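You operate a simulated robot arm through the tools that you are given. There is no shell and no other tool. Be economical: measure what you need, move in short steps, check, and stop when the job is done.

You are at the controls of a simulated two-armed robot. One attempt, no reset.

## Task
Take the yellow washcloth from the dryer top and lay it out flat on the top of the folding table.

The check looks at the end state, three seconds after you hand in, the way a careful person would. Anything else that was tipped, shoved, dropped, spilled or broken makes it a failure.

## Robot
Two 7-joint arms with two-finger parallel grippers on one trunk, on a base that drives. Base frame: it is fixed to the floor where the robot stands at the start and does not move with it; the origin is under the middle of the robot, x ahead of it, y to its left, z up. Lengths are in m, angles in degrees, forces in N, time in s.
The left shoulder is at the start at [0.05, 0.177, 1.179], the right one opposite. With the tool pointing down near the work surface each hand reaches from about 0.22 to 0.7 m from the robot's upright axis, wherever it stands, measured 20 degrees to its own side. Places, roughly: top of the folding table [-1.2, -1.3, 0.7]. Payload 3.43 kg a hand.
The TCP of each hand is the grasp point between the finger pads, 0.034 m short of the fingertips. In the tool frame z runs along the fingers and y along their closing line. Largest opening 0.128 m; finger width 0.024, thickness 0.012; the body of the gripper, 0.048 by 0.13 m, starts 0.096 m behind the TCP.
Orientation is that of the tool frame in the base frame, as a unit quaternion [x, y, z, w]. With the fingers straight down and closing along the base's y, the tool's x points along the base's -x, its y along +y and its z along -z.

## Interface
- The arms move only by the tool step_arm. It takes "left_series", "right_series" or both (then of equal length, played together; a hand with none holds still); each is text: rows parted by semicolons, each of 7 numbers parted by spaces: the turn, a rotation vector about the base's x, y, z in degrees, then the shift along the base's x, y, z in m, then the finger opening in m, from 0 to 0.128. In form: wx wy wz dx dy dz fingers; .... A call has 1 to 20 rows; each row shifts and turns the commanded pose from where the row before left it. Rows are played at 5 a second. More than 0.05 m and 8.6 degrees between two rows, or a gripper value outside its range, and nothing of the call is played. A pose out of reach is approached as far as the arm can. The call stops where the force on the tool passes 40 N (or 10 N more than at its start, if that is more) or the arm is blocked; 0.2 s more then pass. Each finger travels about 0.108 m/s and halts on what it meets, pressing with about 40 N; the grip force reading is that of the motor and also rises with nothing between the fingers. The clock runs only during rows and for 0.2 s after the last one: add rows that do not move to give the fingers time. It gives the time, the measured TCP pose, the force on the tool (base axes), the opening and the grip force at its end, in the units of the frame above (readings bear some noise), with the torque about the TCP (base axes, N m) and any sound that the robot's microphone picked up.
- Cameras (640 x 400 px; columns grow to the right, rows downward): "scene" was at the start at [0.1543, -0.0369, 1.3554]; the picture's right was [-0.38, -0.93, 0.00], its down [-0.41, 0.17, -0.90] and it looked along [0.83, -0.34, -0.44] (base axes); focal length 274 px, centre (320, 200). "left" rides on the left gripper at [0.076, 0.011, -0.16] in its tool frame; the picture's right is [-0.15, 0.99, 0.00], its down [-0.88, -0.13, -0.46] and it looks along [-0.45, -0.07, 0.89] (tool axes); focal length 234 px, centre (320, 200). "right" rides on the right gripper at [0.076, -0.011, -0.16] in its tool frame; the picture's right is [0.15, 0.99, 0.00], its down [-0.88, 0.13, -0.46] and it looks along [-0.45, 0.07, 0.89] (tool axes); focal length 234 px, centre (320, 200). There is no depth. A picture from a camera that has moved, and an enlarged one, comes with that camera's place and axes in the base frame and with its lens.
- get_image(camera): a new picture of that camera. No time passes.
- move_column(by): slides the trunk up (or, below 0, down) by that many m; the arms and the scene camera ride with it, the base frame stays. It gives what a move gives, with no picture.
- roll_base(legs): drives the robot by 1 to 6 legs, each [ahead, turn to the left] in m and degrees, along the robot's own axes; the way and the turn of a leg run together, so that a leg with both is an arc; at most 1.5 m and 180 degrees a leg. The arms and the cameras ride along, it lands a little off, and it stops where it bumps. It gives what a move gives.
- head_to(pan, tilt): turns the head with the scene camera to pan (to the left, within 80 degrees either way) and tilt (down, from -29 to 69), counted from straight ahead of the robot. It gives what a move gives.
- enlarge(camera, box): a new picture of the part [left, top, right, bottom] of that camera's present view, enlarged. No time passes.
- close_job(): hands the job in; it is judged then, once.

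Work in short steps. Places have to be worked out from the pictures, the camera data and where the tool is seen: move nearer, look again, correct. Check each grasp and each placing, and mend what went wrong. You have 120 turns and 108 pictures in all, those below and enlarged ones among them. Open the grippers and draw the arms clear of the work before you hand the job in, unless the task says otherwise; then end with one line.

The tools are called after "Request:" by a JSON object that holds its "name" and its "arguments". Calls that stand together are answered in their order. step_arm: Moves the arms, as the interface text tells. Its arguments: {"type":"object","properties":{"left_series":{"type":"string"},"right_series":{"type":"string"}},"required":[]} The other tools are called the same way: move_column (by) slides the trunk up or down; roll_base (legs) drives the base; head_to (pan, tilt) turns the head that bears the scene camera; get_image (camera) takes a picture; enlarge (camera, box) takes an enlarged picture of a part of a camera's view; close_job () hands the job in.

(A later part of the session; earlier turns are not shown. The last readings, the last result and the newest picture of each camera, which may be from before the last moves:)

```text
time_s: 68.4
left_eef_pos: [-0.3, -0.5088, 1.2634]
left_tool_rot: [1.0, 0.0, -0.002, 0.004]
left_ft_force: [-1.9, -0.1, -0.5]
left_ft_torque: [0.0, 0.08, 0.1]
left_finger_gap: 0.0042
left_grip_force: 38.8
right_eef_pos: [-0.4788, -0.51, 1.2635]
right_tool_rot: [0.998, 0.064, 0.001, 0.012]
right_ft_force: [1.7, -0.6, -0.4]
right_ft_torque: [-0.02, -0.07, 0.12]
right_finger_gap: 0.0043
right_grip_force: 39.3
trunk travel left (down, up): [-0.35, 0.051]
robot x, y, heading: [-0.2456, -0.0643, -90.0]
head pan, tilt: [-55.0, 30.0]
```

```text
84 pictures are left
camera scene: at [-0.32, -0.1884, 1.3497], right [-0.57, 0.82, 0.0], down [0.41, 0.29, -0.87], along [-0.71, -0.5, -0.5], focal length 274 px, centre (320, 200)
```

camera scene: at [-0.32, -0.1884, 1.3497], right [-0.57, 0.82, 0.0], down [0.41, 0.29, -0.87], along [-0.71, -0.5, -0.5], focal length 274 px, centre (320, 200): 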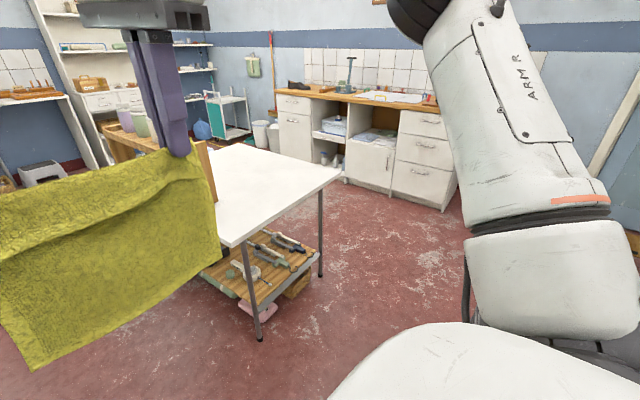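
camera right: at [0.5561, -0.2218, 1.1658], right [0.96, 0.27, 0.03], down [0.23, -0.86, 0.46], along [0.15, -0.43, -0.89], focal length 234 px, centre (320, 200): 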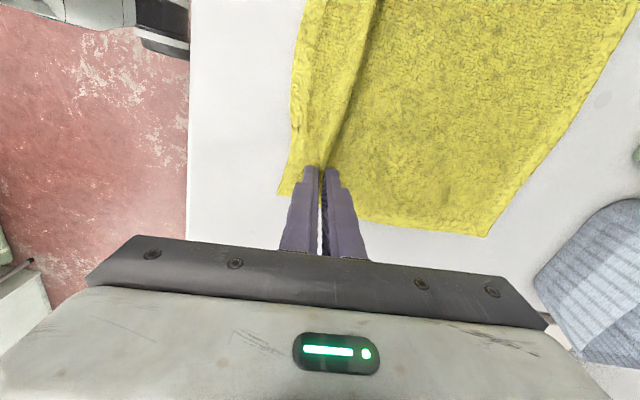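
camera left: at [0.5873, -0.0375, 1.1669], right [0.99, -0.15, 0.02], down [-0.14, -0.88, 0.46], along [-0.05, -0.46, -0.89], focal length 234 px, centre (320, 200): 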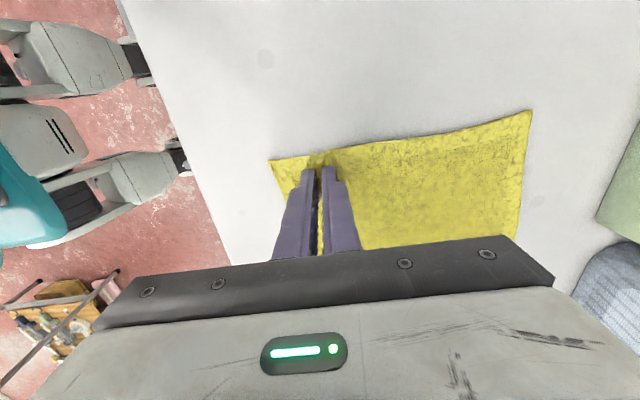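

The table front edge is at y≈−0.92, x from −0.78 to −1.58. I need to know how far my base sticks out under the chest, so I check with the left wrist camera.

Request:
{"name": "get_image", "arguments": {"camera": "left"}}

Request:
{"name": "get_image", "arguments": {"camera": "right"}}

```text
83 pictures are left
camera left: at [-0.2234, -0.5175, 1.4229], right [-0.15, -0.99, 0.01], down [-0.88, 0.13, 0.46], along [-0.45, 0.06, -0.89], focal length 234 px, centre (320, 200)
```

left: 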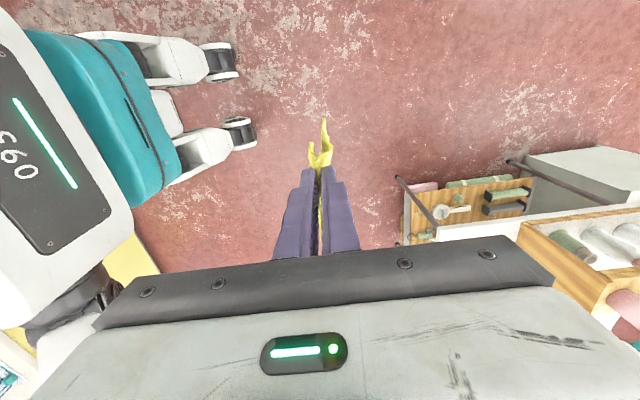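

```text
82 pictures are left
camera right: at [-0.4056, -0.4859, 1.4229], right [0.27, -0.96, 0.02], down [-0.86, -0.23, 0.46], along [-0.43, -0.14, -0.89], focal length 234 px, centre (320, 200)
```

right: 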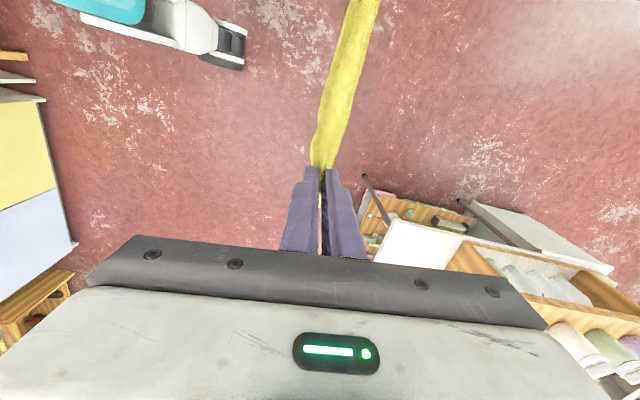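

The base barely projects past the robot's axis, so I can stand close to the table. I drive to about x=−1.2, face the table, and approach partway.

Request:
{"name": "roll_base", "arguments": {"legs": [[0, -90], [0.95, 0], [0, 90], [0.3, 0]]}}

Request:
{"name": "head_to", "arguments": {"pan": 0, "tilt": 35}}

Request:
{"name": "get_image", "arguments": {"camera": "scene"}}

Request:
{"name": "get_image", "arguments": {"camera": "right"}}

Request:
{"name": "get_image", "arguments": {"camera": "left"}}

```text
time_s: 82.7
left_eef_pos: [-1.2559, -0.8062, 1.2626]
left_tool_rot: [1.0, -0.003, -0.001, 0.004]
left_ft_force: [-2.0, -0.3, -0.7]
left_ft_torque: [0.04, 0.03, -0.12]
left_finger_gap: 0.0042
left_grip_force: 39.0
right_eef_pos: [-1.4359, -0.8056, 1.264]
right_tool_rot: [0.998, 0.06, 0.001, 0.012]
right_ft_force: [1.6, 0.2, -0.7]
right_ft_torque: [0.0, -0.07, -0.08]
right_finger_gap: 0.0044
right_grip_force: 38.7
trunk travel left (down, up): [-0.35, 0.051]
robot x, y, heading: [-1.1963, -0.3595, -90.5]
head pan, tilt: [-55.0, 30.0]
```

```text
time_s: 83.9
left_eef_pos: [-1.2553, -0.8049, 1.2627]
left_tool_rot: [1.0, -0.003, -0.001, 0.004]
left_ft_force: [-1.9, 0.2, 0.0]
left_ft_torque: [-0.01, 0.03, -0.15]
left_finger_gap: 0.0042
left_grip_force: 39.0
right_eef_pos: [-1.4352, -0.8051, 1.2632]
right_tool_rot: [0.998, 0.061, 0.002, 0.012]
right_ft_force: [1.5, 0.2, -0.9]
right_ft_torque: [-0.01, 0.0, -0.1]
right_finger_gap: 0.0043
right_grip_force: 38.7
trunk travel left (down, up): [-0.35, 0.051]
robot x, y, heading: [-1.2015, -0.3579, -90.3]
head pan, tilt: [0.0, 35.0]
```

```text
81 pictures are left
camera scene: at [-1.1998, -0.5208, 1.3419], right [-1.0, 0.01, 0.0], down [0.0, 0.57, -0.82], along [-0.01, -0.82, -0.57], focal length 274 px, centre (320, 200)
```

scene: 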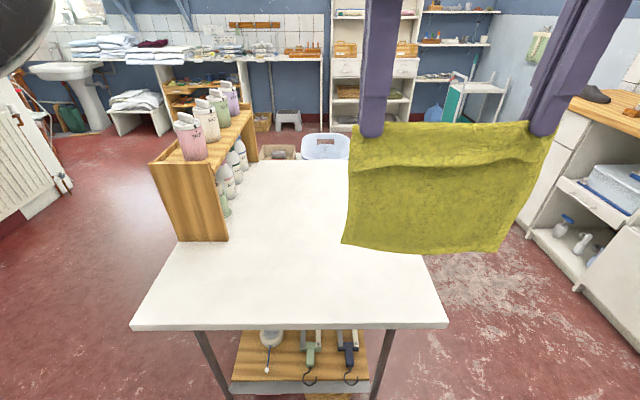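

```text
80 pictures are left
camera right: at [-1.3613, -0.781, 1.423], right [0.26, -0.96, 0.02], down [-0.86, -0.22, 0.46], along [-0.44, -0.14, -0.89], focal length 234 px, centre (320, 200)
```

right: 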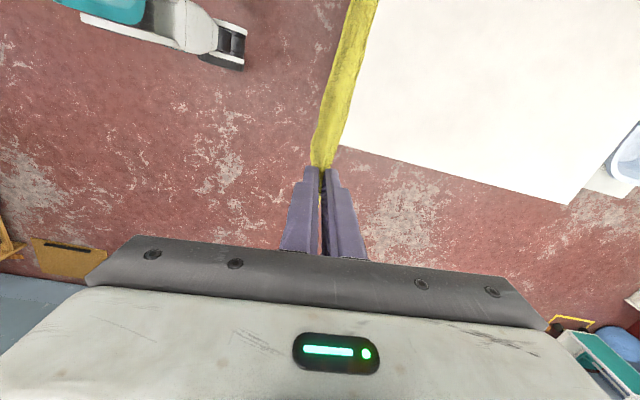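

```text
79 pictures are left
camera left: at [-1.1794, -0.8139, 1.423], right [-0.15, -0.99, 0.01], down [-0.88, 0.14, 0.46], along [-0.45, 0.06, -0.89], focal length 234 px, centre (320, 200)
```

left: 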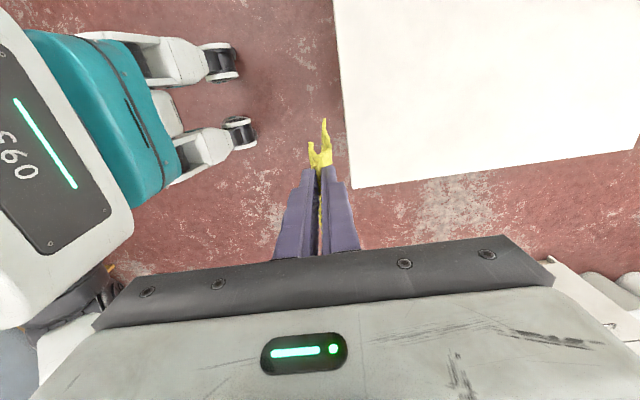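

The table spans x from about −0.745 to −1.52 with its front edge at y≈−0.885, and the rack stands at x>−0.95. I roll in with a slight S-curve to the left, so the cloth sits over the clear middle.

Request:
{"name": "roll_base", "arguments": {"legs": [[0.169, 20.6], [0.169, -20.3]]}}

Request:
{"name": "get_image", "arguments": {"camera": "scene"}}

Request:
{"name": "get_image", "arguments": {"camera": "left"}}

```text
time_s: 86.3
left_eef_pos: [-1.1577, -1.1039, 1.2625]
left_tool_rot: [0.999, 0.041, -0.001, 0.004]
left_ft_force: [-2.1, 0.4, -0.9]
left_ft_torque: [-0.03, 0.07, 0.08]
left_finger_gap: 0.0043
left_grip_force: 38.5
right_eef_pos: [-1.3379, -1.1186, 1.2636]
right_tool_rot: [0.995, 0.104, 0.003, 0.012]
right_ft_force: [0.8, 0.5, -0.2]
right_ft_torque: [0.0, -0.03, 0.05]
right_finger_gap: 0.0041
right_grip_force: 38.6
trunk travel left (down, up): [-0.35, 0.051]
robot x, y, heading: [-1.1398, -0.6572, -85.3]
head pan, tilt: [0.0, 35.0]
stopped in leg 2: the robot was blocked; the commanded pose is now the measured one
```

```text
78 pictures are left
camera scene: at [-1.128, -0.8159, 1.3416], right [-1.0, -0.08, 0.0], down [-0.05, 0.57, -0.82], along [0.07, -0.82, -0.57], focal length 274 px, centre (320, 200)
```

scene: 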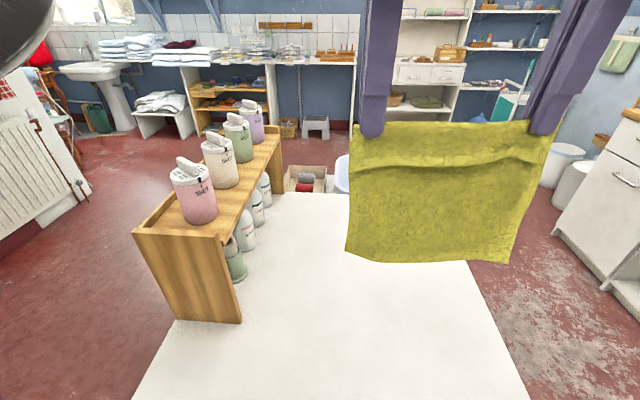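

```text
77 pictures are left
camera left: at [-1.0818, -1.1059, 1.4228], right [-0.07, -1.0, 0.01], down [-0.89, 0.06, 0.46], along [-0.46, 0.02, -0.89], focal length 234 px, centre (320, 200)
```

left: 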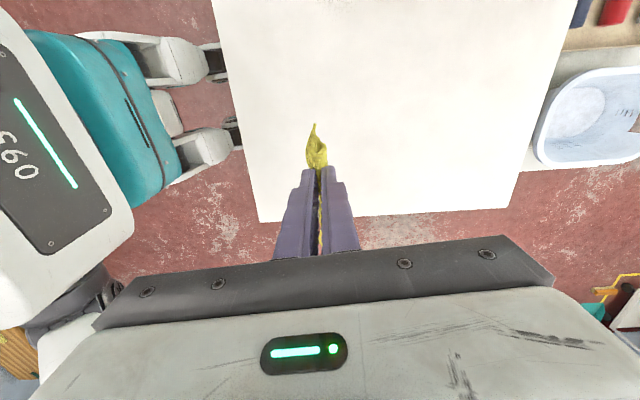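

The base lightly bumped (probably a wheel on the lower rack or a leg), and the table has not visibly moved. I back off 3 cm and straighten the heading.

Request:
{"name": "roll_base", "arguments": {"legs": [[-0.03, 0], [0, -4.7]]}}

Request:
{"name": "get_image", "arguments": {"camera": "left"}}

```text
time_s: 87.7
left_eef_pos: [-1.1988, -1.0695, 1.2636]
left_tool_rot: [1.0, -0.001, 0.0, 0.004]
left_ft_force: [-0.9, 0.3, 0.3]
left_ft_torque: [-0.03, 0.03, 0.1]
left_finger_gap: 0.0043
left_grip_force: 38.6
right_eef_pos: [-1.3771, -1.0708, 1.2655]
right_tool_rot: [0.998, 0.062, 0.002, 0.014]
right_ft_force: [0.8, 0.5, -0.1]
right_ft_torque: [-0.03, -0.09, 0.09]
right_finger_gap: 0.0047
right_grip_force: 38.9
trunk travel left (down, up): [-0.35, 0.051]
robot x, y, heading: [-1.1457, -0.6245, -90.0]
head pan, tilt: [0.0, 35.0]
```

```text
76 pictures are left
camera left: at [-1.1218, -1.078, 1.4236], right [-0.15, -0.99, 0.01], down [-0.88, 0.14, 0.46], along [-0.45, 0.06, -0.89], focal length 234 px, centre (320, 200)
```

left: 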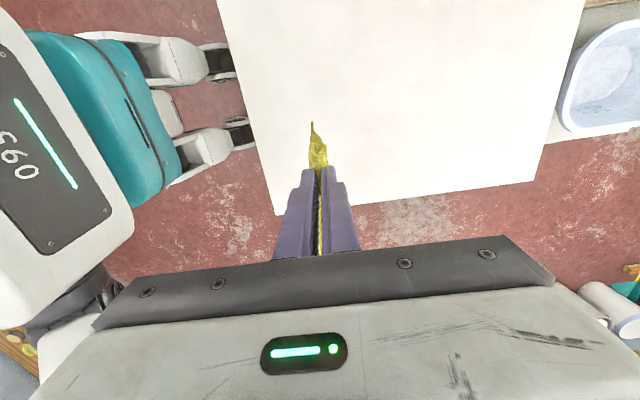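

Clear now. I extend both hands forward over the table and lower until the hem is close to the top, checking reach.

Request:
{"name": "step_arm", "arguments": {"left_series": "0 0 0 -0.004 -0.014 -0.024 0;0 0 0 -0.004 -0.014 -0.024 0;0 0 0 -0.004 -0.014 -0.024 0;0 0 0 -0.004 -0.014 -0.024 0;0 0 0 -0.004 -0.014 -0.024 0;0 0 0 -0.004 -0.014 -0.024 0;0 0 0 -0.004 -0.014 -0.024 0;0 0 0 -0.004 -0.014 -0.024 0;0 0 0 -0.004 -0.014 -0.024 0;0 0 0 -0.004 -0.014 -0.024 0;0 0 0 0 0 0 0", "right_series": "0 0 0 -0.004 -0.014 -0.024 0;0 0 0 -0.004 -0.014 -0.024 0;0 0 0 -0.004 -0.014 -0.024 0;0 0 0 -0.004 -0.014 -0.024 0;0 0 0 -0.004 -0.014 -0.024 0;0 0 0 -0.004 -0.014 -0.024 0;0 0 0 -0.004 -0.014 -0.024 0;0 0 0 -0.004 -0.014 -0.024 0;0 0 0 -0.004 -0.014 -0.024 0;0 0 0 -0.004 -0.014 -0.024 0;0 0 0 0 0 0 0"}}

Request:
{"name": "get_image", "arguments": {"camera": "scene"}}

```text
time_s: 89.8
left_eef_pos: [-1.2062, -1.2025, 1.0622]
left_tool_rot: [0.999, 0.026, -0.031, 0.007]
left_ft_force: [-17.5, -0.3, -3.2]
left_ft_torque: [-0.02, 0.49, 0.03]
left_finger_gap: 0.0043
left_grip_force: 39.3
left hand out of reach, approached as far as the arm can: row 8, 9, 10
right_eef_pos: [-1.3998, -1.2036, 1.0411]
right_tool_rot: [0.997, 0.069, 0.017, 0.016]
right_ft_force: [17.2, 0.8, 2.2]
right_ft_torque: [0.0, -0.56, 0.04]
right_finger_gap: 0.0043
right_grip_force: 39.0
right hand out of reach, approached as far as the arm can: row 10
trunk travel left (down, up): [-0.35, 0.051]
robot x, y, heading: [-1.1403, -0.6269, -90.1]
head pan, tilt: [0.0, 35.0]
stopped in row 10 (right hand): the force on the tool passed its limit (the readings are from after the stop); the commanded pose is now the measured one
```

```text
75 pictures are left
camera scene: at [-1.1425, -0.7863, 1.3419], right [-1.0, 0.0, 0.0], down [0.0, 0.57, -0.82], along [0.0, -0.82, -0.57], focal length 274 px, centre (320, 200)
```

scene: 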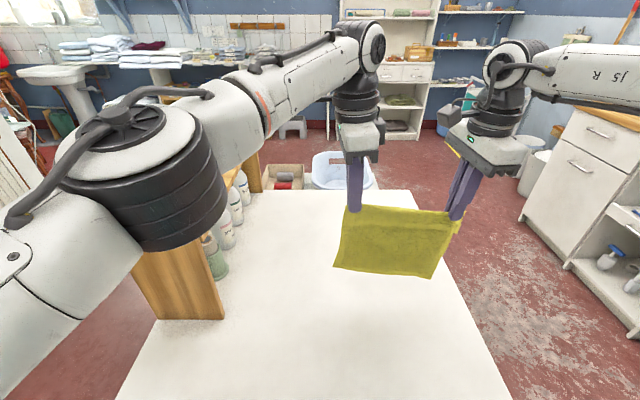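

The left arm is at its reach limit, and its elbow is close to the jar rack here. I'd rather approach from the table's free end (x≈−1.52), far from the rack. First I relax the tension and draw both hands back up.

Request:
{"name": "step_arm", "arguments": {"left_series": "0 0 0 0 0 0 0;0 0 0 0 0.013 0.02 0;0 0 0 0 0.013 0.02 0;0 0 0 0 0.013 0.02 0;0 0 0 0 0.013 0.02 0;0 0 0 0 0.013 0.02 0;0 0 0 0 0.013 0.02 0;0 0 0 0 0.013 0.02 0;0 0 0 0 0.013 0.02 0;0 0 0 0 0.013 0.02 0;0 0 0 0 0.013 0.02 0;0 0 0 0 0 0 0", "right_series": "0 0 0 0.014 0 0.01 0;0 0 0 0 0.013 0.02 0;0 0 0 0 0.013 0.02 0;0 0 0 0 0.013 0.02 0;0 0 0 0 0.013 0.02 0;0 0 0 0 0.013 0.02 0;0 0 0 0 0.013 0.02 0;0 0 0 0 0.013 0.02 0;0 0 0 0 0.013 0.02 0;0 0 0 0 0.013 0.02 0;0 0 0 0 0.013 0.02 0;0 0 0 0 0 0 0"}}

Request:
{"name": "get_image", "arguments": {"camera": "scene"}}

```text
time_s: 92.4
left_eef_pos: [-1.2054, -1.0715, 1.2631]
left_tool_rot: [0.999, 0.026, -0.027, 0.006]
left_ft_force: [-3.6, 0.5, -1.1]
left_ft_torque: [0.01, 0.09, -0.02]
left_finger_gap: 0.0043
left_grip_force: 38.3
right_eef_pos: [-1.3935, -1.0699, 1.249]
right_tool_rot: [0.998, 0.066, 0.013, 0.014]
right_ft_force: [4.2, 0.5, 0.1]
right_ft_torque: [0.0, -0.12, 0.01]
right_finger_gap: 0.0044
right_grip_force: 38.9
right hand out of reach, approached as far as the arm can: row 1
trunk travel left (down, up): [-0.35, 0.051]
robot x, y, heading: [-1.1447, -0.6252, -90.0]
head pan, tilt: [0.0, 35.0]
```

```text
74 pictures are left
camera scene: at [-1.143, -0.7868, 1.3418], right [-1.0, 0.0, 0.0], down [0.0, 0.57, -0.82], along [0.0, -0.82, -0.57], focal length 274 px, centre (320, 200)
```

scene: 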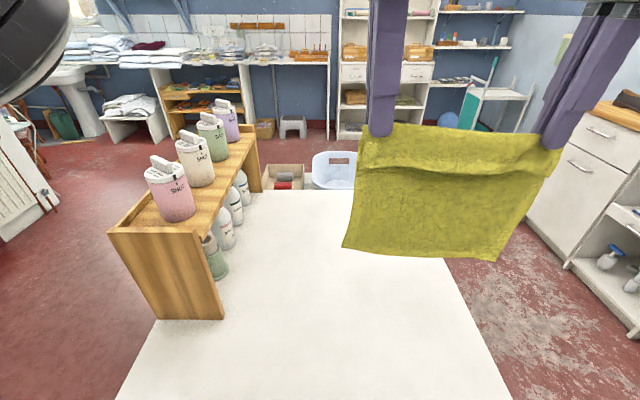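

The cloth is still well held and the jars are undisturbed. I drive around to the table's free end.

Request:
{"name": "roll_base", "arguments": {"legs": [[-0.3, 0], [0, -90], [0.85, 0], [0, 90], [0.87, 0], [0, 90]]}}

Request:
{"name": "get_image", "arguments": {"camera": "scene"}}

Request:
{"name": "get_image", "arguments": {"camera": "left"}}

```text
time_s: 114.2
left_eef_pos: [-1.5471, -1.2447, 1.2625]
left_tool_rot: [0.683, 0.73, -0.014, 0.024]
left_ft_force: [0.0, -2.0, -0.1]
left_ft_torque: [-0.1, 0.01, -0.14]
left_finger_gap: 0.004
left_grip_force: 38.4
right_eef_pos: [-1.5467, -1.4338, 1.2489]
right_tool_rot: [0.653, 0.757, 0.02, 0.0]
right_ft_force: [-0.9, 1.9, 0.3]
right_ft_torque: [0.08, -0.02, -0.1]
right_finger_gap: 0.0041
right_grip_force: 38.7
trunk travel left (down, up): [-0.35, 0.051]
robot x, y, heading: [-1.9911, -1.1918, 0.8]
head pan, tilt: [0.0, 35.0]
```

```text
73 pictures are left
camera scene: at [-1.8358, -1.1884, 1.3419], right [0.01, -1.0, 0.0], down [-0.57, -0.01, -0.82], along [0.82, 0.01, -0.57], focal length 274 px, centre (320, 200)
```

scene: 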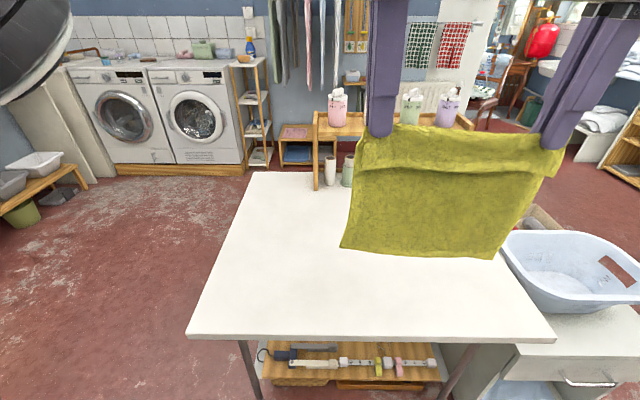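

```text
72 pictures are left
camera left: at [-1.5441, -1.1585, 1.4191], right [1.0, -0.08, 0.02], down [-0.08, -0.86, 0.5], along [-0.02, -0.5, -0.87], focal length 234 px, centre (320, 200)
```

left: 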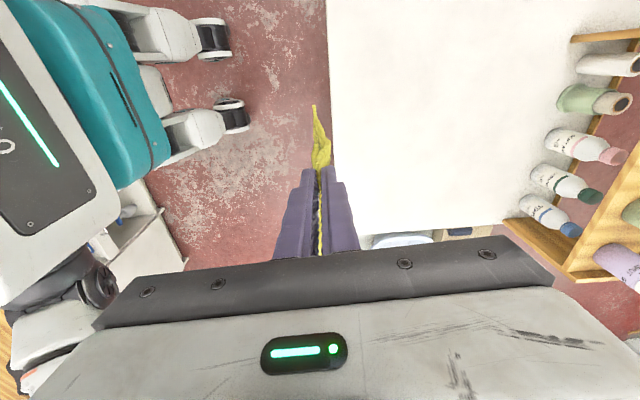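

The table end edge is x≈−1.49, spanning y −0.86 to −1.745. The clear area is directly in front, so I roll forward 0.25.

Request:
{"name": "roll_base", "arguments": {"legs": [[0.25, -0.8]]}}

Request:
{"name": "head_to", "arguments": {"pan": -10, "tilt": 45}}

Request:
{"name": "get_image", "arguments": {"camera": "scene"}}

```text
time_s: 116.1
left_eef_pos: [-1.2993, -1.2512, 1.2621]
left_tool_rot: [0.69, 0.724, -0.013, 0.024]
left_ft_force: [-0.1, -2.2, -0.2]
left_ft_torque: [-0.08, 0.02, -0.11]
left_finger_gap: 0.0044
left_grip_force: 38.7
right_eef_pos: [-1.302, -1.4394, 1.2488]
right_tool_rot: [0.66, 0.751, 0.019, 0.001]
right_ft_force: [0.7, 2.7, 0.3]
right_ft_torque: [0.08, 0.03, -0.12]
right_finger_gap: 0.0044
right_grip_force: 38.9
trunk travel left (down, up): [-0.35, 0.051]
robot x, y, heading: [-1.7431, -1.1855, -0.3]
head pan, tilt: [0.0, 35.0]
```

```text
time_s: 116.8
left_eef_pos: [-1.3009, -1.2518, 1.2622]
left_tool_rot: [0.689, 0.724, -0.013, 0.025]
left_ft_force: [0.4, -2.2, -0.5]
left_ft_torque: [-0.09, 0.02, -0.1]
left_finger_gap: 0.0042
left_grip_force: 39.1
right_eef_pos: [-1.3035, -1.4392, 1.2491]
right_tool_rot: [0.66, 0.751, 0.019, 0.001]
right_ft_force: [0.8, 1.8, -0.2]
right_ft_torque: [0.07, -0.01, -0.11]
right_finger_gap: 0.004
right_grip_force: 38.4
trunk travel left (down, up): [-0.35, 0.051]
robot x, y, heading: [-1.7445, -1.1852, -0.4]
head pan, tilt: [-10.0, 45.0]
```

```text
71 pictures are left
camera scene: at [-1.596, -1.204, 1.3272], right [-0.18, -0.98, 0.0], down [-0.7, 0.12, -0.71], along [0.7, -0.12, -0.71], focal length 274 px, centre (320, 200)
```

scene: 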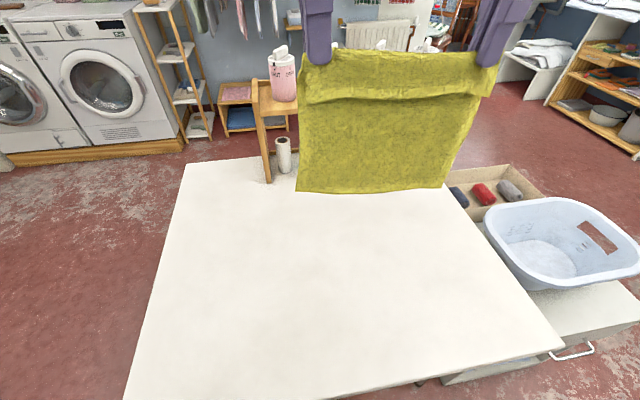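

All good. I lower the trunk 0.2 so the arms work at a comfortable height over the table.

Request:
{"name": "move_column", "arguments": {"by": -0.2}}

Request:
{"name": "step_arm", "arguments": {"left_series": "0 0 0 0.015 0 0 0;0 0 0 0.015 0 0 0;0 0 0 0.015 0 0 0;0 0 0 0.015 0 0 0;0 0 0 0.015 0 0 0;0 0 0 0.015 0 0 0;0 0 0 0.015 0 0 0;0 0 0 0 0 -0.02 0;0 0 0 0 0 -0.02 0;0 0 0 0 0 -0.02 0;0 0 0 0 0 0 0", "right_series": "0 0 0 0.015 0.001 0.002 0;0 0 0 0.015 0.001 0.002 0;0 0 0 0.015 0.001 0.002 0;0 0 0 0.015 0.001 0.002 0;0 0 0 0.015 0.001 0.002 0;0 0 0 0.015 0.001 0.002 0;0 0 0 0.015 0 0.001 0;0 0 0 0 0 -0.02 0;0 0 0 0 0 -0.02 0;0 0 0 0 0 -0.02 0;0 0 0 0 0 0 0"}}

Request:
{"name": "get_image", "arguments": {"camera": "scene"}}

```text
time_s: 119.0
left_eef_pos: [-1.3007, -1.2507, 1.0638]
left_tool_rot: [0.689, 0.724, -0.013, 0.024]
left_ft_force: [0.3, -1.5, -0.9]
left_ft_torque: [-0.07, 0.03, -0.11]
left_finger_gap: 0.0043
left_grip_force: 38.7
right_eef_pos: [-1.3028, -1.4394, 1.0497]
right_tool_rot: [0.659, 0.752, 0.02, 0.0]
right_ft_force: [0.7, 2.5, -0.2]
right_ft_torque: [0.08, 0.02, -0.09]
right_finger_gap: 0.004
right_grip_force: 38.4
trunk travel left (down, up): [-0.15, 0.251]
robot x, y, heading: [-1.7479, -1.1871, -0.2]
head pan, tilt: [-10.0, 45.0]
```

```text
time_s: 120.2
left_eef_pos: [-1.2478, -1.2309, 1.0768]
left_tool_rot: [0.674, 0.736, -0.041, 0.05]
left_ft_force: [0.3, -20.2, -2.9]
left_ft_torque: [-0.63, 0.04, -0.04]
left_finger_gap: 0.0044
left_grip_force: 38.6
left hand out of reach, approached as far as the arm can: row 3, 4, 5, 6
right_eef_pos: [-1.2446, -1.4326, 1.0502]
right_tool_rot: [0.651, 0.758, 0.031, -0.003]
right_ft_force: [-0.2, 20.6, 3.8]
right_ft_torque: [0.68, 0.02, -0.02]
right_finger_gap: 0.0042
right_grip_force: 38.6
right hand out of reach, approached as far as the arm can: row 4, 5, 6
trunk travel left (down, up): [-0.15, 0.251]
robot x, y, heading: [-1.7434, -1.184, -0.2]
head pan, tilt: [-10.0, 45.0]
stopped in row 6 (left hand): the force on the tool passed its limit (the readings are from after the stop); the commanded pose is now the measured one
```

```text
70 pictures are left
camera scene: at [-1.5959, -1.2038, 1.1271], right [-0.18, -0.98, 0.0], down [-0.7, 0.12, -0.71], along [0.7, -0.13, -0.71], focal length 274 px, centre (320, 200)
```

scene: 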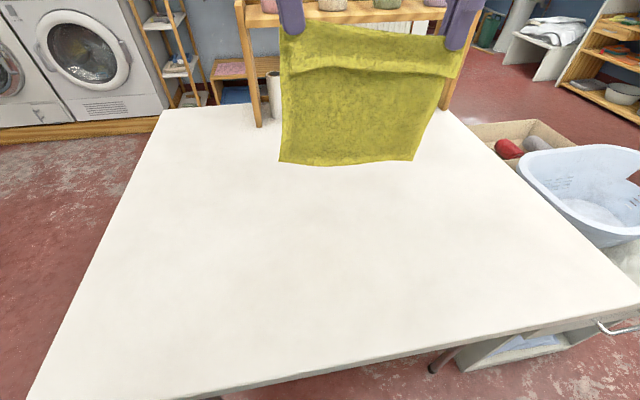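

The left arm's forward reach shrinks when the hand is high above its shoulder. I relax the tension and lower while slightly back, then extend forward.

Request:
{"name": "step_arm", "arguments": {"left_series": "0 0 0 -0.01 -0.006 -0.01 0;0 0 0 -0.01 -0.006 -0.015 0;0 0 0 0 -0.004 -0.02 0;0 0 0 0 0 -0.02 0;0 0 0 0 0 -0.02 0;0 0 0 0 0 -0.02 0;0 0 0 0 0 0 0", "right_series": "0 0 0 -0.01 0.002 0 0;0 0 0 -0.01 0.002 -0.005 0;0 0 0 0 0 -0.015 0;0 0 0 0 0 -0.02 0;0 0 0 0 0 -0.02 0;0 0 0 0 0 -0.02 0;0 0 0 0 0 0 0"}}

Request:
{"name": "get_image", "arguments": {"camera": "scene"}}

```text
time_s: 121.8
left_eef_pos: [-1.2698, -1.2448, 0.9721]
left_tool_rot: [0.674, 0.736, -0.037, 0.047]
left_ft_force: [-0.1, 0.2, -0.5]
left_ft_torque: [0.01, -0.03, -0.01]
left_finger_gap: 0.004
left_grip_force: 38.0
right_eef_pos: [-1.2652, -1.4345, 0.9696]
right_tool_rot: [0.654, 0.756, 0.027, -0.003]
right_ft_force: [-0.2, -0.4, 0.2]
right_ft_torque: [-0.02, 0.02, -0.08]
right_finger_gap: 0.0041
right_grip_force: 38.7
trunk travel left (down, up): [-0.15, 0.251]
robot x, y, heading: [-1.7472, -1.1866, -0.3]
head pan, tilt: [-10.0, 45.0]
```

```text
69 pictures are left
camera scene: at [-1.5959, -1.2041, 1.1271], right [-0.18, -0.98, 0.0], down [-0.7, 0.13, -0.71], along [0.7, -0.13, -0.71], focal length 274 px, centre (320, 200)
```

scene: 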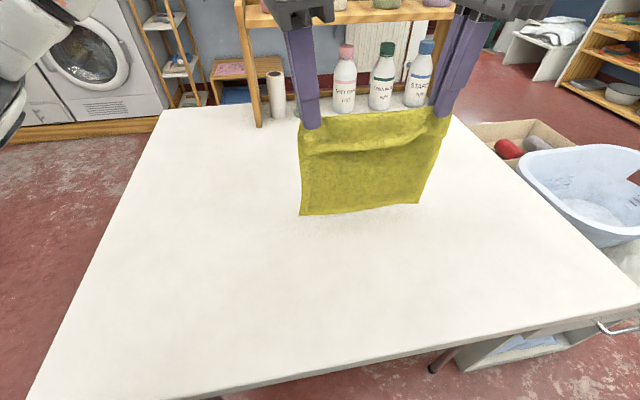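

Tension is gone and the hem is about 2–3 cm above the table. I extend forward now.

Request:
{"name": "step_arm", "arguments": {"left_series": "0 0 0 0.015 0 0 0;0 0 0 0.015 0 0 0;0 0 0 0.015 0 0 0;0 0 0 0.015 0 0 0;0 0 0 0 0 0 0", "right_series": "0 0 0 0.015 0 0 0;0 0 0 0.015 0 0 0;0 0 0 0.015 0 0 0;0 0 0 0.015 0 0 0;0 0 0 0 0 0 0"}}

```text
time_s: 123.0
left_eef_pos: [-1.2086, -1.2459, 0.9728]
left_tool_rot: [0.674, 0.736, -0.036, 0.047]
left_ft_force: [0.5, 0.0, 0.6]
left_ft_torque: [0.01, -0.01, -0.01]
left_finger_gap: 0.0037
left_grip_force: 38.7
right_eef_pos: [-1.2051, -1.4343, 0.9691]
right_tool_rot: [0.656, 0.755, 0.027, -0.003]
right_ft_force: [-0.3, 0.8, -0.1]
right_ft_torque: [0.02, 0.01, -0.05]
right_finger_gap: 0.0043
right_grip_force: 38.4
trunk travel left (down, up): [-0.15, 0.251]
robot x, y, heading: [-1.7433, -1.1874, -0.1]
head pan, tilt: [-10.0, 45.0]
```

Good reach. I go forward a little more and lower until the hem just touches.

Request:
{"name": "step_arm", "arguments": {"left_series": "0 0 0 0.015 0 0 0;0 0 0 0.01 0 0 0;0 0 0 0 0 -0.012 0;0 0 0 0 0 -0.013 0;0 0 0 0 0 0 0", "right_series": "0 0 0 0.013 0 0 0;0 0 0 0.01 0 0 0;0 0 0 0 0 -0.01 0;0 0 0 0 0 -0.012 0;0 0 0 0 0 0 0"}}

Request:
{"name": "get_image", "arguments": {"camera": "scene"}}

```text
time_s: 124.2
left_eef_pos: [-1.1937, -1.2451, 0.9486]
left_tool_rot: [0.673, 0.737, -0.036, 0.048]
left_ft_force: [0.1, -0.8, -0.3]
left_ft_torque: [-0.01, -0.01, -0.04]
left_finger_gap: 0.004
left_grip_force: 38.7
left hand out of reach, approached as far as the arm can: row 2
right_eef_pos: [-1.205, -1.4345, 0.9461]
right_tool_rot: [0.654, 0.756, 0.027, -0.003]
right_ft_force: [0.6, 0.7, -0.2]
right_ft_torque: [0.0, 0.0, -0.04]
right_finger_gap: 0.0041
right_grip_force: 38.5
right hand out of reach, approached as far as the arm can: row 1, 2
trunk travel left (down, up): [-0.15, 0.251]
robot x, y, heading: [-1.7462, -1.1854, 0.0]
head pan, tilt: [-10.0, 45.0]
```

```text
68 pictures are left
camera scene: at [-1.596, -1.204, 1.1271], right [-0.18, -0.98, 0.0], down [-0.7, 0.13, -0.71], along [0.7, -0.13, -0.71], focal length 274 px, centre (320, 200)
```

scene: 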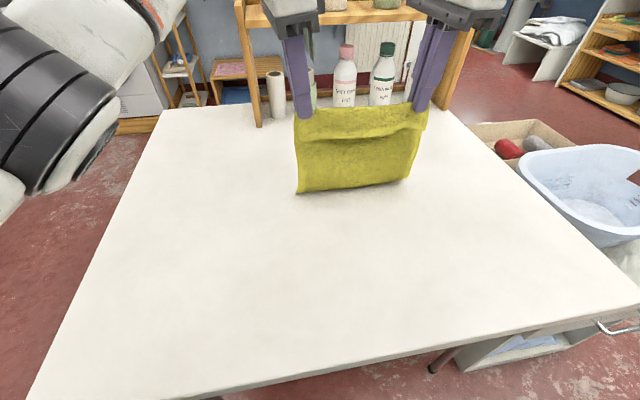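

The hem is just above the table. To keep more margin at the near edge I roll the base 3 cm forward before laying.

Request:
{"name": "roll_base", "arguments": {"legs": [[0.03, 0]]}}

Request:
{"name": "step_arm", "arguments": {"left_series": "0 0 0 0 0 -0.01 0;0 0 0 0 0 -0.01 0;0 0 0 -0.01 0 -0.008 0;0 0 0 -0.015 0 -0.008 0;0 0 0 -0.015 0 -0.008 0;0 0 0 -0.015 0 -0.008 0;0 0 0 -0.015 0 -0.009 0;0 0 0 0 0 0 0", "right_series": "0 0 0 0 0 -0.01 0;0 0 0 0 0 -0.01 0;0 0 0 -0.008 0 -0.008 0;0 0 0 -0.013 0 -0.008 0;0 0 0 -0.013 0 -0.008 0;0 0 0 -0.013 0 -0.008 0;0 0 0 -0.013 0 -0.009 0;0 0 0 0 0 0 0"}}

Request:
{"name": "get_image", "arguments": {"camera": "scene"}}

```text
time_s: 125.0
left_eef_pos: [-1.1638, -1.2452, 0.9462]
left_tool_rot: [0.674, 0.737, -0.036, 0.047]
left_ft_force: [0.5, -0.8, -1.5]
left_ft_torque: [0.05, -0.04, -0.01]
left_finger_gap: 0.0041
left_grip_force: 38.2
right_eef_pos: [-1.1751, -1.4339, 0.947]
right_tool_rot: [0.654, 0.756, 0.026, -0.003]
right_ft_force: [0.1, 1.0, 0.4]
right_ft_torque: [0.02, 0.0, -0.06]
right_finger_gap: 0.0042
right_grip_force: 38.8
trunk travel left (down, up): [-0.15, 0.251]
robot x, y, heading: [-1.7137, -1.1874, -0.2]
head pan, tilt: [-10.0, 45.0]
```

```text
time_s: 126.8
left_eef_pos: [-1.2337, -1.2456, 0.8857]
left_tool_rot: [0.674, 0.736, -0.036, 0.047]
left_ft_force: [-0.1, 0.2, -0.1]
left_ft_torque: [0.02, -0.01, -0.04]
left_finger_gap: 0.0042
left_grip_force: 38.6
right_eef_pos: [-1.2352, -1.4334, 0.8858]
right_tool_rot: [0.654, 0.756, 0.027, -0.004]
right_ft_force: [0.3, 0.2, -0.3]
right_ft_torque: [0.01, 0.0, -0.06]
right_finger_gap: 0.0042
right_grip_force: 39.1
trunk travel left (down, up): [-0.15, 0.251]
robot x, y, heading: [-1.7158, -1.1889, -0.1]
head pan, tilt: [-10.0, 45.0]
```

```text
67 pictures are left
camera scene: at [-1.5657, -1.2041, 1.1271], right [-0.18, -0.98, 0.0], down [-0.7, 0.12, -0.71], along [0.7, -0.12, -0.71], focal length 274 px, centre (320, 200)
```

scene: 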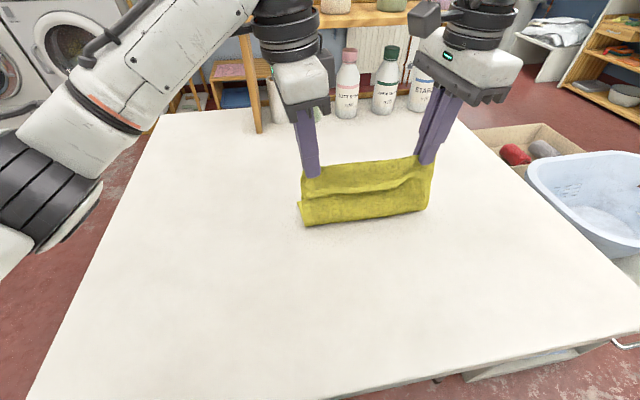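

The hem has touched, and the cloth bellies toward me with the hem apparently lying forward. I check from the side with both wrist cameras.

Request:
{"name": "get_image", "arguments": {"camera": "left"}}

Request:
{"name": "get_image", "arguments": {"camera": "right"}}

```text
66 pictures are left
camera left: at [-1.2336, -1.1492, 1.0365], right [1.0, -0.06, 0.03], down [-0.06, -0.83, 0.56], along [-0.01, -0.56, -0.83], focal length 234 px, centre (320, 200)
```

left: 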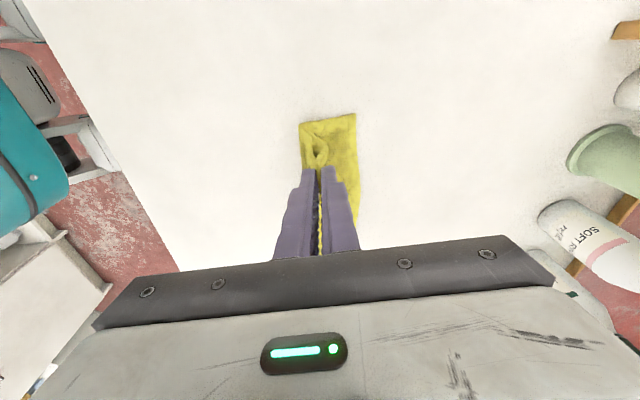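

```text
65 pictures are left
camera right: at [-1.2612, -1.3682, 1.0476], right [0.96, 0.29, 0.04], down [0.24, -0.87, 0.42], along [0.16, -0.4, -0.9], focal length 234 px, centre (320, 200)
```

right: 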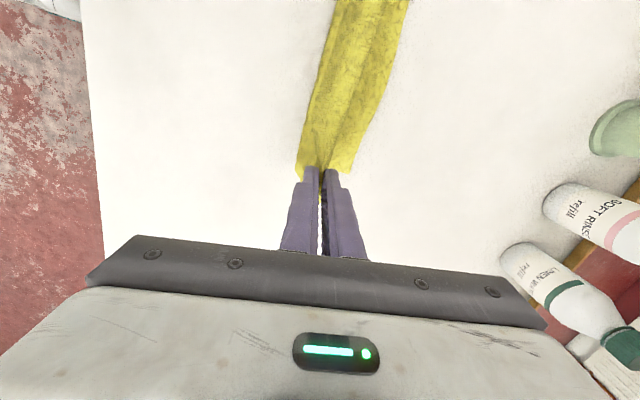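

The hem lies toward +x as wanted, at about x=−1.18. I continue drawing back and down to lay the rest.

Request:
{"name": "step_arm", "arguments": {"left_series": "0 0 0 -0.015 0 -0.01 0;0 0 0 -0.015 0 -0.01 0;0 0 0 -0.015 0 -0.01 0;0 0 0 -0.015 0 -0.01 0;0 0 0 -0.015 0 -0.01 0;0 0 0 -0.015 0 -0.01 0;0 0 0 -0.015 0 -0.01 0;0 0 0 -0.015 0 -0.01 0;0 0 0 -0.015 0 -0.005 0;0 0 0 0 0 0 0", "right_series": "0 0 0 -0.015 0 -0.01 0;0 0 0 -0.015 0 -0.01 0;0 0 0 -0.015 0 -0.01 0;0 0 0 -0.015 0 -0.01 0;0 0 0 -0.015 0 -0.01 0;0 0 0 -0.015 0 -0.01 0;0 0 0 -0.015 0 -0.01 0;0 0 0 -0.015 0 -0.01 0;0 0 0 -0.015 0 -0.005 0;0 0 0 0 0 0 0"}}

Request:
{"name": "get_image", "arguments": {"camera": "scene"}}

Request:
{"name": "get_image", "arguments": {"camera": "left"}}

Request:
{"name": "get_image", "arguments": {"camera": "right"}}

```text
time_s: 129.0
left_eef_pos: [-1.3696, -1.2454, 0.8009]
left_tool_rot: [0.673, 0.737, -0.036, 0.048]
left_ft_force: [0.5, -0.4, 0.2]
left_ft_torque: [0.01, -0.02, 0.01]
left_finger_gap: 0.0039
left_grip_force: 38.5
right_eef_pos: [-1.3715, -1.4345, 0.8008]
right_tool_rot: [0.655, 0.755, 0.028, -0.003]
right_ft_force: [-0.9, 1.2, 0.1]
right_ft_torque: [0.03, -0.01, -0.03]
right_finger_gap: 0.0043
right_grip_force: 38.5
trunk travel left (down, up): [-0.15, 0.251]
robot x, y, heading: [-1.7146, -1.1852, 0.0]
head pan, tilt: [-10.0, 45.0]
```

```text
64 pictures are left
camera scene: at [-1.5658, -1.2041, 1.1271], right [-0.18, -0.98, 0.0], down [-0.7, 0.12, -0.71], along [0.7, -0.12, -0.71], focal length 274 px, centre (320, 200)
```

scene: 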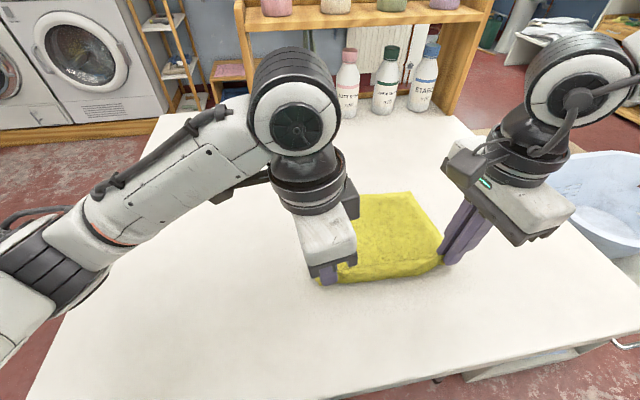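

```text
63 pictures are left
camera left: at [-1.3686, -1.149, 0.9511], right [1.0, -0.06, 0.03], down [-0.06, -0.83, 0.56], along [-0.01, -0.56, -0.83], focal length 234 px, centre (320, 200)
```

left: 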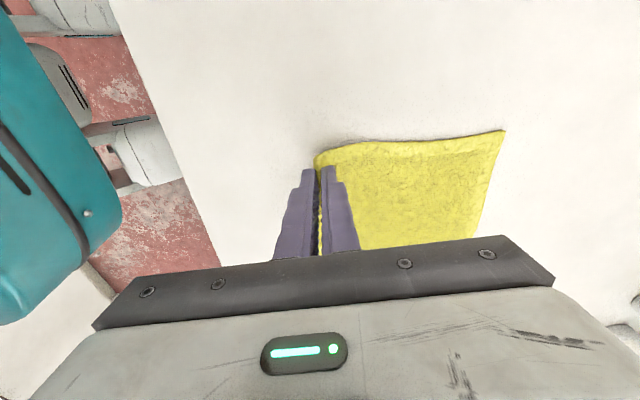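

```text
62 pictures are left
camera right: at [-1.3971, -1.3683, 0.9629], right [0.96, 0.28, 0.04], down [0.24, -0.87, 0.42], along [0.16, -0.4, -0.9], focal length 234 px, centre (320, 200)
```

right: 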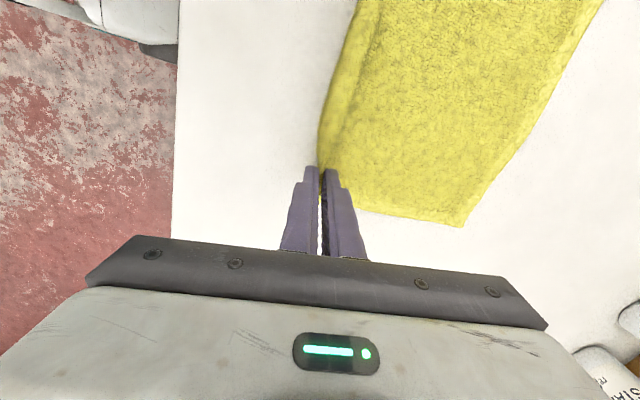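

The body is laid, with the hem still at x≈−1.166; only the small near flap hangs under the pinch. I draw back to nearly taut, then go down while moving forward so the flap trails toward me.

Request:
{"name": "step_arm", "arguments": {"left_series": "0 0 0 -0.014 0 -0.004 0;0 0 0 -0.014 0 -0.004 0;0 0 0 0 0 -0.006 0;0 0 0 0.008 0 -0.007 0;0 0 0 0.008 0 -0.008 0;0 0 0 0.008 0 -0.008 0;0 0 0 0.008 0 -0.008 0;0 0 0 0 0 0 0", "right_series": "0 0 0 -0.014 0 -0.004 0;0 0 0 -0.014 0 -0.004 0;0 0 0 0 0 -0.006 0;0 0 0 0.008 0 -0.007 0;0 0 0 0.008 0 -0.008 0;0 0 0 0.008 0 -0.008 0;0 0 0 0.008 0 -0.008 0;0 0 0 0 0 0 0"}}

Request:
{"name": "get_image", "arguments": {"camera": "left"}}

Request:
{"name": "get_image", "arguments": {"camera": "right"}}

Request:
{"name": "get_image", "arguments": {"camera": "scene"}}

```text
time_s: 130.3
left_eef_pos: [-1.3838, -1.2471, 0.7786]
left_tool_rot: [0.675, 0.735, -0.039, 0.056]
left_ft_force: [-1.5, 3.4, 20.3]
left_ft_torque: [0.08, 0.0, 0.02]
left_finger_gap: 0.0044
left_grip_force: 38.6
right_eef_pos: [-1.381, -1.4314, 0.7779]
right_tool_rot: [0.654, 0.756, 0.033, 0.003]
right_ft_force: [-5.7, -0.5, 30.8]
right_ft_torque: [-0.13, 0.03, -0.07]
right_finger_gap: 0.0045
right_grip_force: 38.4
trunk travel left (down, up): [-0.15, 0.251]
robot x, y, heading: [-1.7142, -1.1848, -0.3]
head pan, tilt: [-10.0, 45.0]
stopped in row 6 (right hand): the force on the tool passed its limit (the readings are from after the stop); the commanded pose is now the measured one
```

```text
61 pictures are left
camera left: at [-1.3835, -1.1488, 0.9284], right [1.0, -0.06, 0.04], down [-0.07, -0.82, 0.57], along [0.0, -0.57, -0.82], focal length 234 px, centre (320, 200)
```

left: 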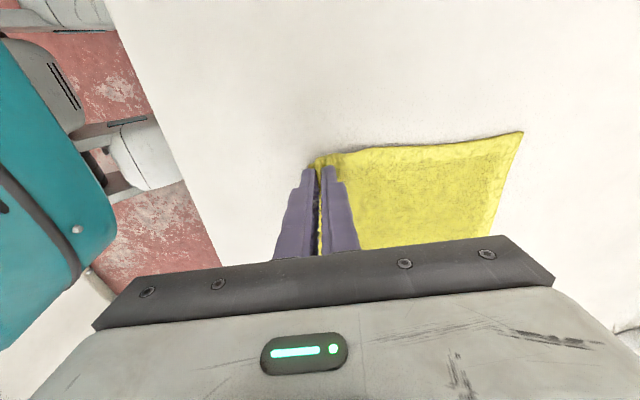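

```text
60 pictures are left
camera right: at [-1.4097, -1.3657, 0.9397], right [0.96, 0.29, 0.06], down [0.24, -0.87, 0.43], along [0.17, -0.4, -0.9], focal length 234 px, centre (320, 200)
```

right: 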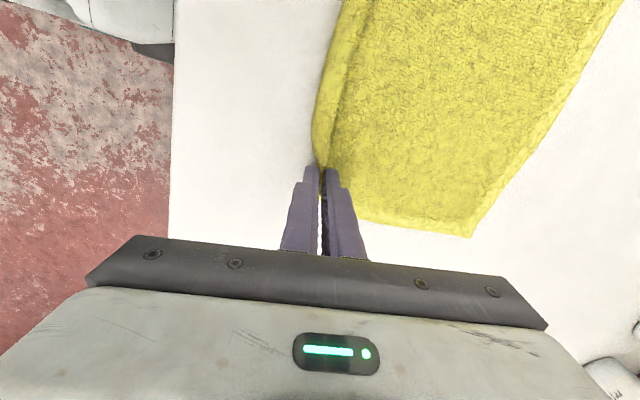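

```text
59 pictures are left
camera scene: at [-1.569, -1.2029, 1.1284], right [-0.18, -0.98, 0.0], down [-0.69, 0.12, -0.71], along [0.7, -0.13, -0.7], focal length 274 px, centre (320, 200)
```

scene: 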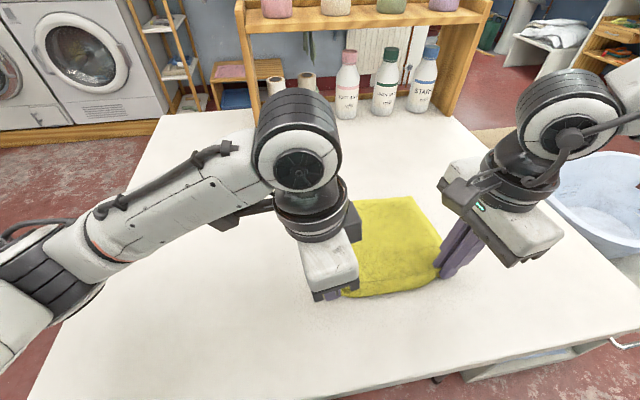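

Contact came at TCP z≈0.778, so the table top is about 0.74, and the flap had already tucked under before I moved forward. I lift so it hangs free, then repeat the forward-and-down sweep starting from higher up.

Request:
{"name": "step_arm", "arguments": {"left_series": "0 0 0 0 0 0.02 0;0 0 0 0 0 0.02 0;0 0 0 -0.01 0 0.02 0;0 0 0 -0.014 0 0.005 0;0 0 0 0 0 0 0;0 0 0 0.009 0 -0.009 0;0 0 0 0.009 0 -0.009 0;0 0 0 0.009 0 -0.009 0;0 0 0 0.009 0 -0.009 0;0 0 0 0.009 0 -0.009 0;0 0 0 0.009 0 -0.009 0;0 0 0 0 0 0 0", "right_series": "0 0 0 0 0 0.02 0;0 0 0 0 0 0.02 0;0 0 0 -0.01 0 0.02 0;0 0 0 -0.014 0 0.005 0;0 0 0 0 0 0 0;0 0 0 0.009 0 -0.009 0;0 0 0 0.009 0 -0.009 0;0 0 0 0.009 0 -0.009 0;0 0 0 0.009 0 -0.009 0;0 0 0 0.009 0 -0.009 0;0 0 0 0.009 0 -0.009 0;0 0 0 0 0 0 0"}}

Request:
{"name": "get_image", "arguments": {"camera": "left"}}

Request:
{"name": "get_image", "arguments": {"camera": "right"}}

```text
time_s: 132.9
left_eef_pos: [-1.3518, -1.2476, 0.7871]
left_tool_rot: [0.675, 0.735, -0.04, 0.051]
left_ft_force: [-0.5, -0.2, 3.0]
left_ft_torque: [-0.02, 0.03, -0.04]
left_finger_gap: 0.0043
left_grip_force: 38.8
right_eef_pos: [-1.3514, -1.4337, 0.7855]
right_tool_rot: [0.654, 0.756, 0.03, -0.001]
right_ft_force: [-1.1, 0.8, 3.2]
right_ft_torque: [0.0, 0.07, -0.04]
right_finger_gap: 0.0043
right_grip_force: 38.7
trunk travel left (down, up): [-0.15, 0.251]
robot x, y, heading: [-1.716, -1.185, -0.3]
head pan, tilt: [-10.0, 45.0]
```

```text
58 pictures are left
camera left: at [-1.3515, -1.1499, 0.9364], right [1.0, -0.06, 0.03], down [-0.07, -0.82, 0.56], along [-0.01, -0.56, -0.83], focal length 234 px, centre (320, 200)
```

left: 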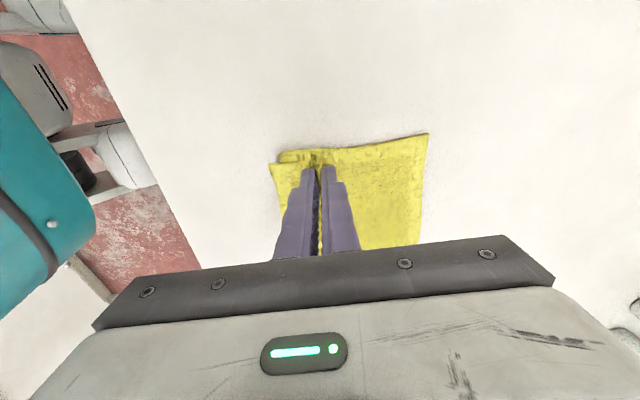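

```text
57 pictures are left
camera right: at [-1.378, -1.3671, 0.9467], right [0.96, 0.29, 0.05], down [0.24, -0.87, 0.43], along [0.17, -0.4, -0.9], focal length 234 px, centre (320, 200)
```

right: 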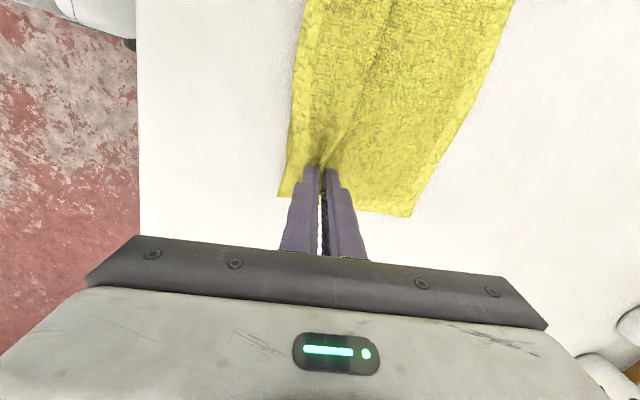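

The flap now lies toward me. The body has some slack, so I check the scene view for where it sits.

Request:
{"name": "enlarge", "arguments": {"camera": "scene", "box": [240, 120, 540, 340]}}

```text
1.82 times, centred on (390, 230) of scene
camera zoom: at [-1.5662, -1.2041, 1.1272], right [-0.18, -0.98, 0.0], down [-0.7, 0.13, -0.71], along [0.7, -0.13, -0.71], focal length 497 px, centre (193, 146)
```

zoom: 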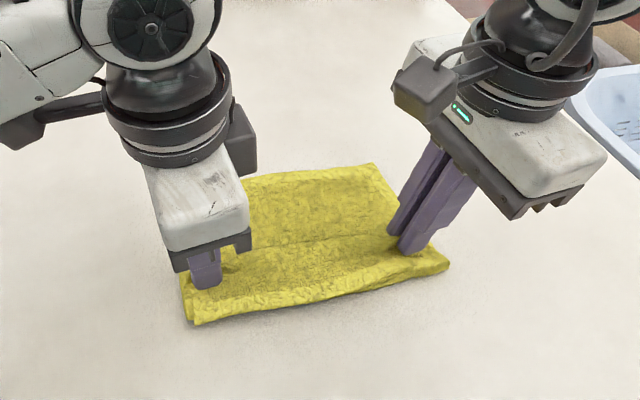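

The flap lies toward me, but about 9 cm of body slack looks hidden as a loop beneath it. I release here, lift clear, and inspect before straightening it.

Request:
{"name": "step_arm", "arguments": {"left_series": "0 0 0 0 0 -0.004 0;0 0 0 0 0 0 0.02;0 0 0 0 0 0 0.03;0 0 0 0 0 0.01 0.03;0 0 0 0 0 0.02 0.03;0 0 0 0 0.01 0.03 0.03;0 0 0 -0.02 0.03 0.03 0.03;0 0 0 -0.02 0.03 0.03 0.03;0 0 0 -0.02 0.03 0.03 0.03;0 0 0 -0.02 0.03 0.03 0.03", "right_series": "0 0 0 0 0 -0.004 0;0 0 0 0 0 0 0.02;0 0 0 0 0 0 0.03;0 0 0 0 0 0.01 0.03;0 0 0 0 0 0.02 0.03;0 0 0 0 -0.01 0.03 0.03;0 0 0 -0.02 -0.03 0.03 0.03;0 0 0 -0.02 -0.03 0.03 0.03;0 0 0 -0.02 -0.03 0.03 0.03;0 0 0 -0.02 -0.03 0.03 0.03"}}

Request:
{"name": "get_image", "arguments": {"camera": "scene"}}

Request:
{"name": "get_image", "arguments": {"camera": "left"}}

```text
time_s: 135.1
left_eef_pos: [-1.4327, -1.1162, 0.9626]
left_tool_rot: [0.675, 0.735, -0.039, 0.052]
left_ft_force: [0.8, -0.8, 0.3]
left_ft_torque: [0.02, 0.03, 0.03]
left_finger_gap: 0.0299
left_grip_force: 0.0
right_eef_pos: [-1.4309, -1.5644, 0.962]
right_tool_rot: [0.653, 0.757, 0.029, -0.001]
right_ft_force: [-0.2, -0.8, -0.3]
right_ft_torque: [-0.04, 0.02, -0.01]
right_finger_gap: 0.0299
right_grip_force: 0.1
trunk travel left (down, up): [-0.15, 0.251]
robot x, y, heading: [-1.7187, -1.1893, -0.1]
head pan, tilt: [-10.0, 45.0]
```

```text
55 pictures are left
camera scene: at [-1.5662, -1.2041, 1.1271], right [-0.18, -0.98, 0.0], down [-0.7, 0.12, -0.71], along [0.7, -0.13, -0.71], focal length 274 px, centre (320, 200)
```

scene: 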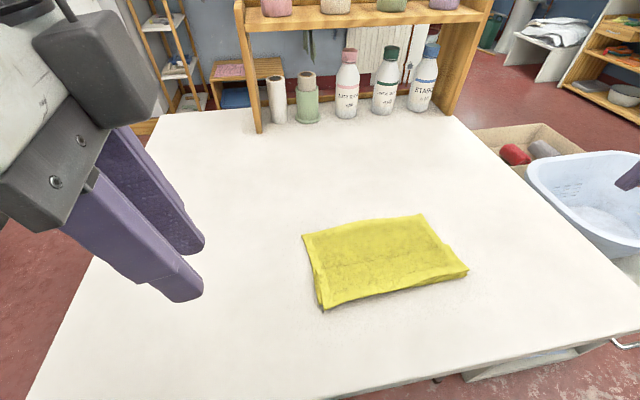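

```text
54 pictures are left
camera left: at [-1.4327, -1.0199, 1.1121], right [1.0, -0.06, 0.03], down [-0.07, -0.82, 0.56], along [-0.01, -0.56, -0.83], focal length 234 px, centre (320, 200)
```

left: 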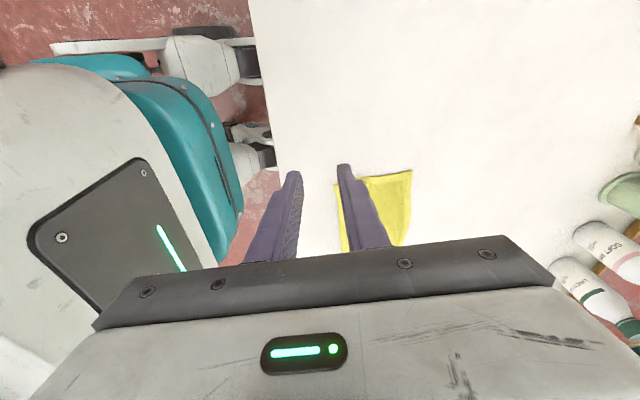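

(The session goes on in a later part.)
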